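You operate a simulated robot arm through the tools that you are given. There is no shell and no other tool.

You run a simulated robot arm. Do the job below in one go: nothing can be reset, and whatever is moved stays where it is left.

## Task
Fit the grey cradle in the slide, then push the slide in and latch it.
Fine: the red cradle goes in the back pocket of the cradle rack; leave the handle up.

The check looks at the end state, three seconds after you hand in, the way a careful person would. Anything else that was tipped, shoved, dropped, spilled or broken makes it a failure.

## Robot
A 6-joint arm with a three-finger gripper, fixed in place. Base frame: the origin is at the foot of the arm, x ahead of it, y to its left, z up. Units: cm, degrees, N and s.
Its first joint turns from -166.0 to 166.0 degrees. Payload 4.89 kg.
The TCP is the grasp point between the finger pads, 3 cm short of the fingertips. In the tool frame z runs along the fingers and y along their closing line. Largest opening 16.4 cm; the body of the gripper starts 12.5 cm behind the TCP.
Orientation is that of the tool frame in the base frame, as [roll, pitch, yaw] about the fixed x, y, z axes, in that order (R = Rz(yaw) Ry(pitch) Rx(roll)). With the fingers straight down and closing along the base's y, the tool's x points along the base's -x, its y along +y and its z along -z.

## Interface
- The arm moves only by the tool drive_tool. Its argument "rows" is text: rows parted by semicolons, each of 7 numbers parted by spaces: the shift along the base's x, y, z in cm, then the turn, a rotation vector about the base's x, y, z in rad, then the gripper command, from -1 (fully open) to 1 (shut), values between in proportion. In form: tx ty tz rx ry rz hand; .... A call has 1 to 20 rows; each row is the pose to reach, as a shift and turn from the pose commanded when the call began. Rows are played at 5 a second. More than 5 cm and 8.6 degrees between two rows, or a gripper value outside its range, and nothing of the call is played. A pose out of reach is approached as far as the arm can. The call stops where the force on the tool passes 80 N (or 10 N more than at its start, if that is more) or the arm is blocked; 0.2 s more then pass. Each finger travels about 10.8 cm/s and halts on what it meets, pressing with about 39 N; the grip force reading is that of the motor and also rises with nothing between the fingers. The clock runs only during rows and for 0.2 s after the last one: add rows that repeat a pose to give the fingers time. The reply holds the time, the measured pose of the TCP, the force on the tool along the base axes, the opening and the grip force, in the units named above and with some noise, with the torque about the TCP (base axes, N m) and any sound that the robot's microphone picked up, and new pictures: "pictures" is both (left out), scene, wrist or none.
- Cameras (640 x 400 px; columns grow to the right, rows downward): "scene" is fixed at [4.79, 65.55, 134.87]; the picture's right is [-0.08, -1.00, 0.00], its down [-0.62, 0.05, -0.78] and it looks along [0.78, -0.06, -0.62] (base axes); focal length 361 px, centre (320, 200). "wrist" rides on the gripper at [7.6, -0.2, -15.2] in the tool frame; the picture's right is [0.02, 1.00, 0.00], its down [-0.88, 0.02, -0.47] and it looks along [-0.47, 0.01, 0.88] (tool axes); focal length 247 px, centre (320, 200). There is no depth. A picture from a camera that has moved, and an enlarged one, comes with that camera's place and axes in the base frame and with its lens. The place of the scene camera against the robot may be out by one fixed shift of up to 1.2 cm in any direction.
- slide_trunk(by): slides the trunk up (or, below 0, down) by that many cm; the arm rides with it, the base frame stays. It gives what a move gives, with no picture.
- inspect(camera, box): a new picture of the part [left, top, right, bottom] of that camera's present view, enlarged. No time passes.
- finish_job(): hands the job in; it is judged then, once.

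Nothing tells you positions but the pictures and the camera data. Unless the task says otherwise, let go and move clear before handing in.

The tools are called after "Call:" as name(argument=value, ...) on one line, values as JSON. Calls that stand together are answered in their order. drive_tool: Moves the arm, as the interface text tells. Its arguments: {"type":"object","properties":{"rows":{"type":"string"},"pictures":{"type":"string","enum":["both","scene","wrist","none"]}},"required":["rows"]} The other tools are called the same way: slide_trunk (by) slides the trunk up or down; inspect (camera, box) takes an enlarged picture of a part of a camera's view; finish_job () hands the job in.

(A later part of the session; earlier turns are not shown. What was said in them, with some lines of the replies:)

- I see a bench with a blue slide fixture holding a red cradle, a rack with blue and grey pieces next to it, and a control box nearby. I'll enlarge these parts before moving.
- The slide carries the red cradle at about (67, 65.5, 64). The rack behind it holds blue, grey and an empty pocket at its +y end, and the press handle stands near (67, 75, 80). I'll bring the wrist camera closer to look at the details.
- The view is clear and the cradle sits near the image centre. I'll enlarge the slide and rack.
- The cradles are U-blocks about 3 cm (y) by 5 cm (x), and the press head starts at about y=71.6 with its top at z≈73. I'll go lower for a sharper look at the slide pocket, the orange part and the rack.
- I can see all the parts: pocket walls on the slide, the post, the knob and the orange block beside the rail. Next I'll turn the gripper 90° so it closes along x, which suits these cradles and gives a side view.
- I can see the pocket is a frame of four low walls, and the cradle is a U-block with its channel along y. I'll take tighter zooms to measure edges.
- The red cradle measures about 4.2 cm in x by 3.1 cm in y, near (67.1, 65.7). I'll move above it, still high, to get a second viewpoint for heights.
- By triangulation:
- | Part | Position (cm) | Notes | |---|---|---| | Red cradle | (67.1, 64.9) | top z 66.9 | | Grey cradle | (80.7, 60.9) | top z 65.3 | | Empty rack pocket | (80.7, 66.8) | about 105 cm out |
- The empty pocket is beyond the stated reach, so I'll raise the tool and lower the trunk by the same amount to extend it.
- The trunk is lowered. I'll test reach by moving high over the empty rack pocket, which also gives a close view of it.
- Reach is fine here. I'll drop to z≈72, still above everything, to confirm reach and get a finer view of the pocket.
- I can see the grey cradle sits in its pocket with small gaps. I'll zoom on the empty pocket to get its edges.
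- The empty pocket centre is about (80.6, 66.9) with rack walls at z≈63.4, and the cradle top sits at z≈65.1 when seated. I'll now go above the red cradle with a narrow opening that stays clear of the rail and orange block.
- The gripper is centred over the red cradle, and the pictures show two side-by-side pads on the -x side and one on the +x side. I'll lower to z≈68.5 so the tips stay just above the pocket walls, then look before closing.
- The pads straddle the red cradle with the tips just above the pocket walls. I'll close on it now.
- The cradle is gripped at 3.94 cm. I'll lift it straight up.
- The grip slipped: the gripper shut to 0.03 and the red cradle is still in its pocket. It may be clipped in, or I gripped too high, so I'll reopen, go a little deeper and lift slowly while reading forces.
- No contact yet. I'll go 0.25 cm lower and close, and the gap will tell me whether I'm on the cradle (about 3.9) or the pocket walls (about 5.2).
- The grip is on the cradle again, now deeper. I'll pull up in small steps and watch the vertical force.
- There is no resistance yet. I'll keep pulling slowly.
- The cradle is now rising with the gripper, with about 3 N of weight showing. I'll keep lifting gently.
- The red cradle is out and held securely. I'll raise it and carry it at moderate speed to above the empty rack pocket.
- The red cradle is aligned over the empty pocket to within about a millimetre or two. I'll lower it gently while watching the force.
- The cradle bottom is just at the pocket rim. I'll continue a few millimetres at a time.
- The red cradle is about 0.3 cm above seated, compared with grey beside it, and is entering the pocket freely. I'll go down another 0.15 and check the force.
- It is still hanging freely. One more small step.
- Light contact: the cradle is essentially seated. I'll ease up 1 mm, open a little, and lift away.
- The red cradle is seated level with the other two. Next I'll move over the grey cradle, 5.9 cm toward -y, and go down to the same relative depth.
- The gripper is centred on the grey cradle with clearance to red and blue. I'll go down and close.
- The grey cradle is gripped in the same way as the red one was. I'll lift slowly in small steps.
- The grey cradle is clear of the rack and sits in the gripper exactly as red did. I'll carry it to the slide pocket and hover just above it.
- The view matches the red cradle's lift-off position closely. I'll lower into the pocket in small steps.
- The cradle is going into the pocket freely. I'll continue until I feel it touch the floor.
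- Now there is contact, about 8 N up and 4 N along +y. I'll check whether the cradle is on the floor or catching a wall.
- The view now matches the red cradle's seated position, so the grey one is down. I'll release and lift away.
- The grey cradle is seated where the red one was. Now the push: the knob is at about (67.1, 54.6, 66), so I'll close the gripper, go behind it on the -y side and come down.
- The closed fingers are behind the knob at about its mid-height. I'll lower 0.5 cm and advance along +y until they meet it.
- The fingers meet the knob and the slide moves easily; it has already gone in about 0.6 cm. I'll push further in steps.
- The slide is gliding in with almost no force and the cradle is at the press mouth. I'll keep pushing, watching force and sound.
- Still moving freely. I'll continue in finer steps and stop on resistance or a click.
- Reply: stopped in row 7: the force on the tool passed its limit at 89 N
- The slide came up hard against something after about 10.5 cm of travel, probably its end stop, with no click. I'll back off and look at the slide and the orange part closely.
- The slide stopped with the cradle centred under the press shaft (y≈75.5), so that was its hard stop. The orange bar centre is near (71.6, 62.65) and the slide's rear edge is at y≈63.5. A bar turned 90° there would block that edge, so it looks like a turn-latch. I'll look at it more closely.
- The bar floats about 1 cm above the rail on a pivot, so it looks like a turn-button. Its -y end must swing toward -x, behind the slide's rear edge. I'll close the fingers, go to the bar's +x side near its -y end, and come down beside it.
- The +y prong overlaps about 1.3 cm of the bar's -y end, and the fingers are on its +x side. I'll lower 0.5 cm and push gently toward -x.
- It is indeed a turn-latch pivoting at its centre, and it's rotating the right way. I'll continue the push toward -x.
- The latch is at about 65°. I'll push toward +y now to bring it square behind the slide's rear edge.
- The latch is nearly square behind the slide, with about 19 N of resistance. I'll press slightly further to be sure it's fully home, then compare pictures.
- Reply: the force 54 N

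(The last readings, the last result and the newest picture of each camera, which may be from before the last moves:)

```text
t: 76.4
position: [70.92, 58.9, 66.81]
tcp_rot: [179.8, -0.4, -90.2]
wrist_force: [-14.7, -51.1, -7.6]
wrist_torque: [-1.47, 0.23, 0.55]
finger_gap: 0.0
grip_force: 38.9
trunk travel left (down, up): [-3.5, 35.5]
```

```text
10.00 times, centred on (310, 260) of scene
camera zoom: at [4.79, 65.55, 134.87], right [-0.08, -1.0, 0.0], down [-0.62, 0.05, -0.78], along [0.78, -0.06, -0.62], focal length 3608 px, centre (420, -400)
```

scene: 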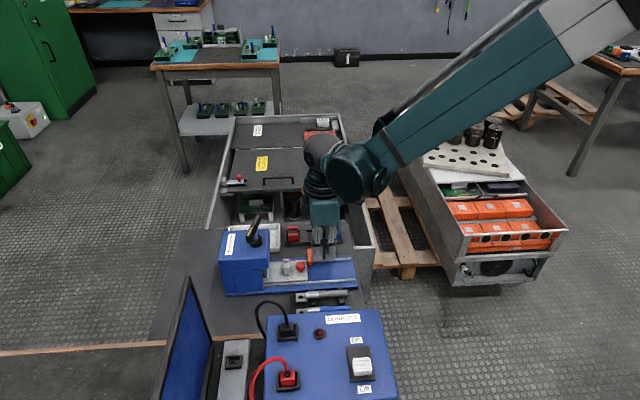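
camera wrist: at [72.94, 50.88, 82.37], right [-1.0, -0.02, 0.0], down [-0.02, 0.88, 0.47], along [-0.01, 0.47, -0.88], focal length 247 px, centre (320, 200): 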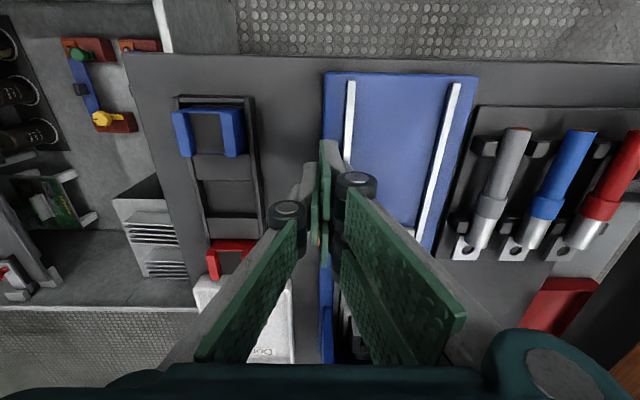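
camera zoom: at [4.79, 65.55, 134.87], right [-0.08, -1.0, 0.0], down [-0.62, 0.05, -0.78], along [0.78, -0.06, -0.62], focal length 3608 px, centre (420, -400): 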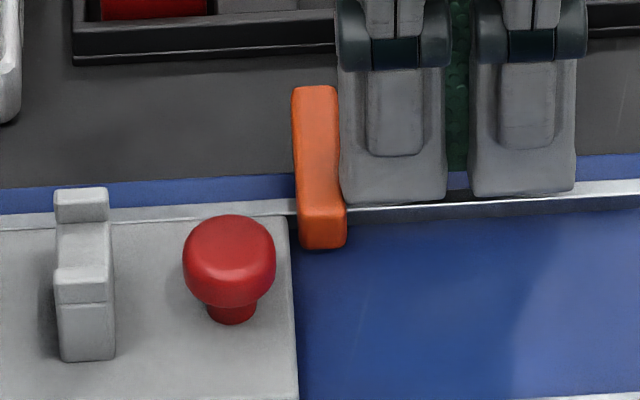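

It's a hard stop with no further motion, so the latch is fully home. I'll back off along -y, lift clear and inspect everything.

Call:
drive_tool(rows="0 -0.3 0 0 0 0 1; 0 -1 0 0 0 0 1; 0 -2 0 0 0 0 1; 0 -2.5 2 0 0 0 1; 0 -2.5 6 0 0 0 1; 0 -2.5 10 0 0 0 0.5; 0 -2.5 12 0 0 0 -0.2; 0 -2.5 12 0 0 0 -1; 0 -2.5 12 0 0 0 -1; 0 -2.5 12 0 0 0 -1", pictures="both")

Call:
inspect(camera="scene", box=[210, 205, 350, 300])

Call:
inspect(camera="wrist", box=[200, 130, 420, 330])

Call:
inspect(camera="wrist", box=[270, 150, 390, 270])

```text
t: 78.6
position: [70.78, 56.72, 78.85]
tcp_rot: [179.9, -0.5, -90.1]
wrist_force: [-0.5, -0.6, 1.1]
wrist_torque: [0.0, 0.03, 0.01]
finger_gap: 16.4
grip_force: 0.0
trunk travel left (down, up): [-3.5, 35.5]
camera wrist: at [71.1, 49.29, 94.44], right [-1.0, -0.02, 0.0], down [-0.02, 0.88, 0.47], along [-0.01, 0.47, -0.88], focal length 247 px, centre (320, 200)
```

scene: 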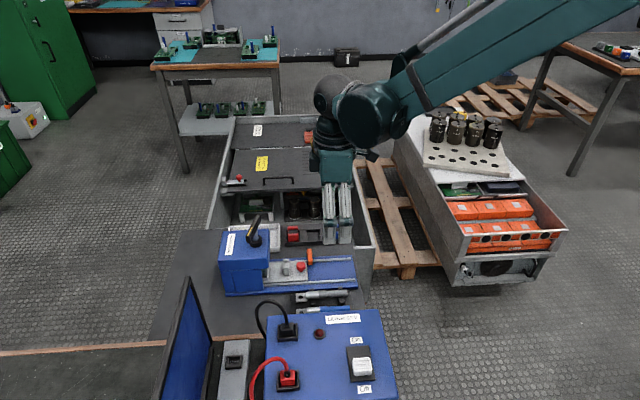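
wrist: 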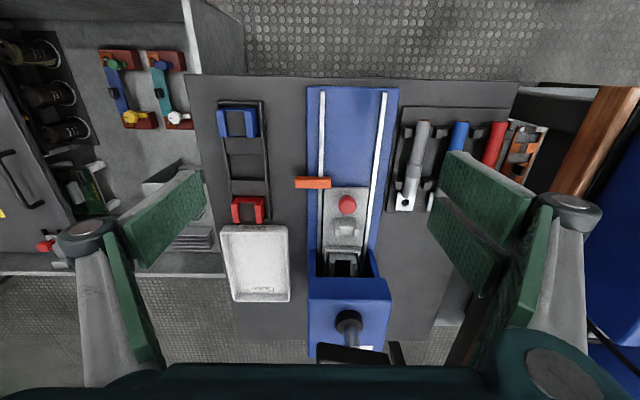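

```text
4.21 times, centred on (280, 252) of scene
camera zoom: at [4.79, 65.55, 134.87], right [-0.08, -1.0, 0.0], down [-0.62, 0.05, -0.78], along [0.78, -0.06, -0.62], focal length 1519 px, centre (488, -21)
```

zoom: 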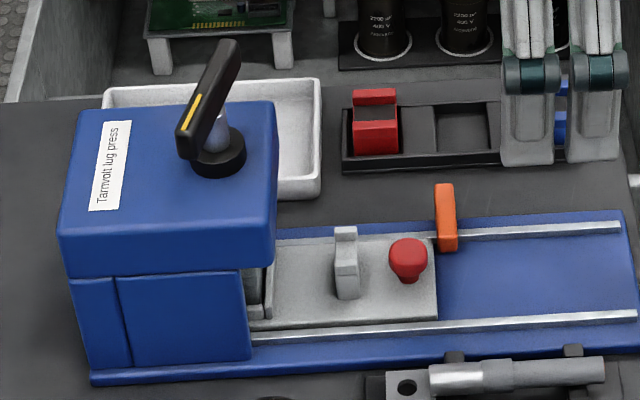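

```text
2.00 times, centred on (310, 230) of wrist
camera zoom: at [71.1, 49.29, 94.44], right [-1.0, -0.02, 0.0], down [-0.02, 0.88, 0.47], along [-0.01, 0.47, -0.88], focal length 494 px, centre (340, 140)
```

zoom: 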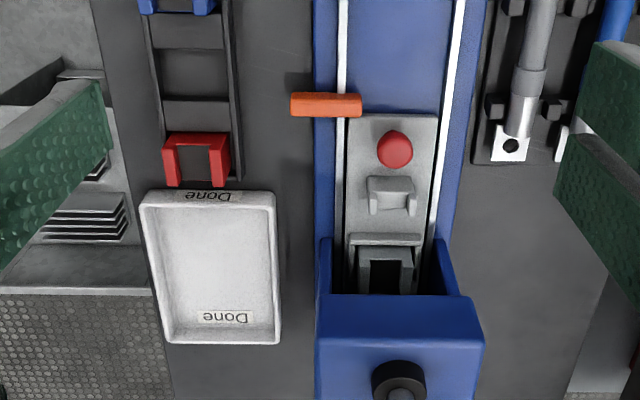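

```text
3.33 times, centred on (330, 210) of wrist
camera zoom: at [71.1, 49.29, 94.44], right [-1.0, -0.02, 0.0], down [-0.02, 0.88, 0.47], along [-0.01, 0.47, -0.88], focal length 823 px, centre (287, 167)
```

zoom: 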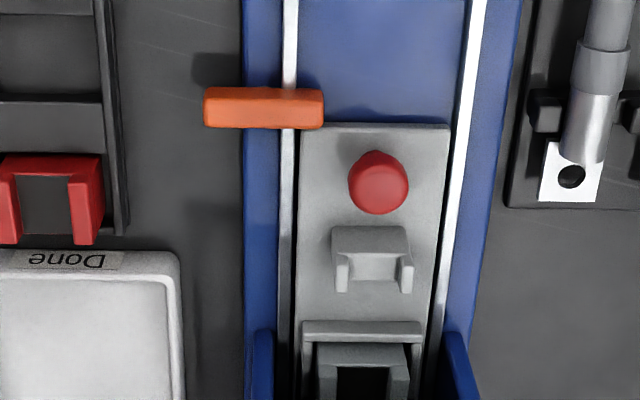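

The latch bar sits square behind the slide's rear edge, grey is under the press, red is in the back pocket and the handle is still up. I'll lift further clear and take a last look before handing in.

Call:
drive_tool(rows="0 -1 3 0 0 0 -1; 0 -3 6 0 0 0 -1; 0 -6 9 0 0 0 -1; 0 -9 12 0 0 0 -1; 0 -9 12 0 0 0 -1", pictures="both")

Call:
inspect(camera="scene", box=[210, 205, 370, 315])

```text
t: 79.8
position: [70.79, 47.5, 91.15]
tcp_rot: [180.0, -0.5, -90.1]
wrist_force: [-1.5, 0.8, -0.5]
wrist_torque: [-0.09, -0.03, 0.02]
finger_gap: 16.41
grip_force: 0.0
trunk travel left (down, up): [-3.5, 35.5]
camera wrist: at [71.02, 40.12, 106.65], right [-1.0, -0.02, 0.0], down [-0.02, 0.88, 0.47], along [-0.01, 0.47, -0.88], focal length 247 px, centre (320, 200)
```

scene: 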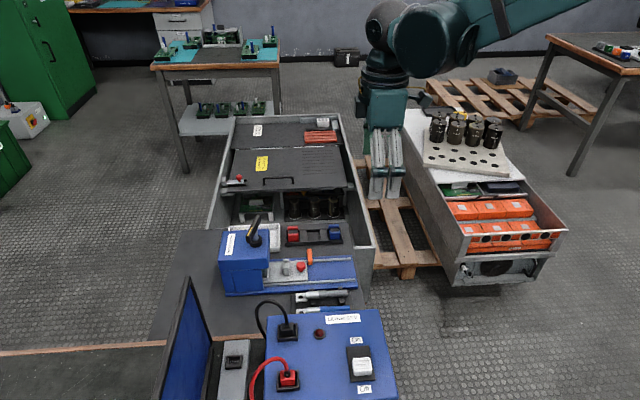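
wrist: 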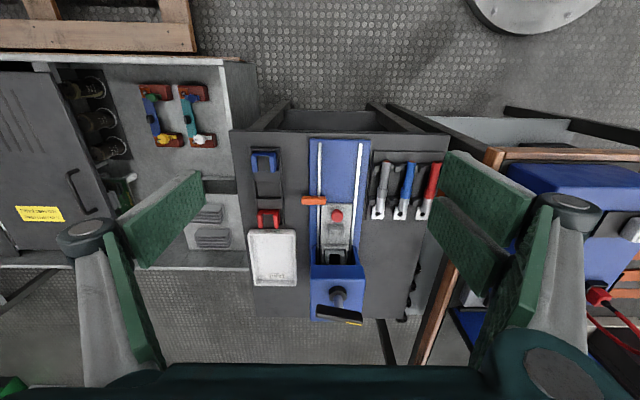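

```text
3.64 times, centred on (290, 260) of scene
camera zoom: at [4.79, 65.55, 134.87], right [-0.08, -1.0, 0.0], down [-0.62, 0.05, -0.78], along [0.78, -0.06, -0.62], focal length 1312 px, centre (429, -18)
```

zoom: 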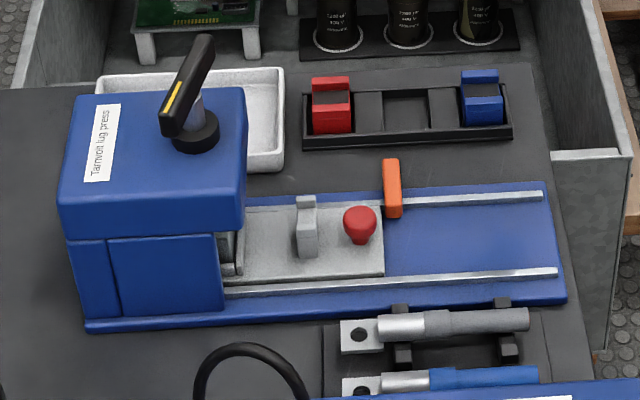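

Everything is where it should be:
- **Grey cradle:** in the slide.
- **Slide:** fully in, with the orange latch turned behind it.
- **Red cradle:** in the rack's back pocket.
- **Blue cradle, tray and lugs:** not disturbed.
- **Handle:** up.

The arm is clear, so I'm handing in.

Call:
finish_job()

```text
The job is handed in.
```

The grey cradle is in the slide, the slide is pushed in to its hard stop, and the orange latch is turned square behind it. I've handed the job in but haven't seen the check's result.

- **Red cradle:** it is in the empty pocket at the rack's +y end, which I took to be the back pocket. It sits level with the blue one.
- **First grip:** my first lift of the red cradle slipped off because I gripped too high. It stayed in its pocket, and I took it out on the second try.
- **Slide push:** the push ended with a brief 89 N on the tool when the slide met its stop. No click was heard; the slide is held by the orange latch, which I turned until it reached its own stop.
- **Rest of the bench:** the handle is still up. The blue cradle, the tray and the lugs look undisturbed in the last picture, and the arm is open and clear.
- **Trunk:** I lowered it 14 cm to reach the rack and left it there.
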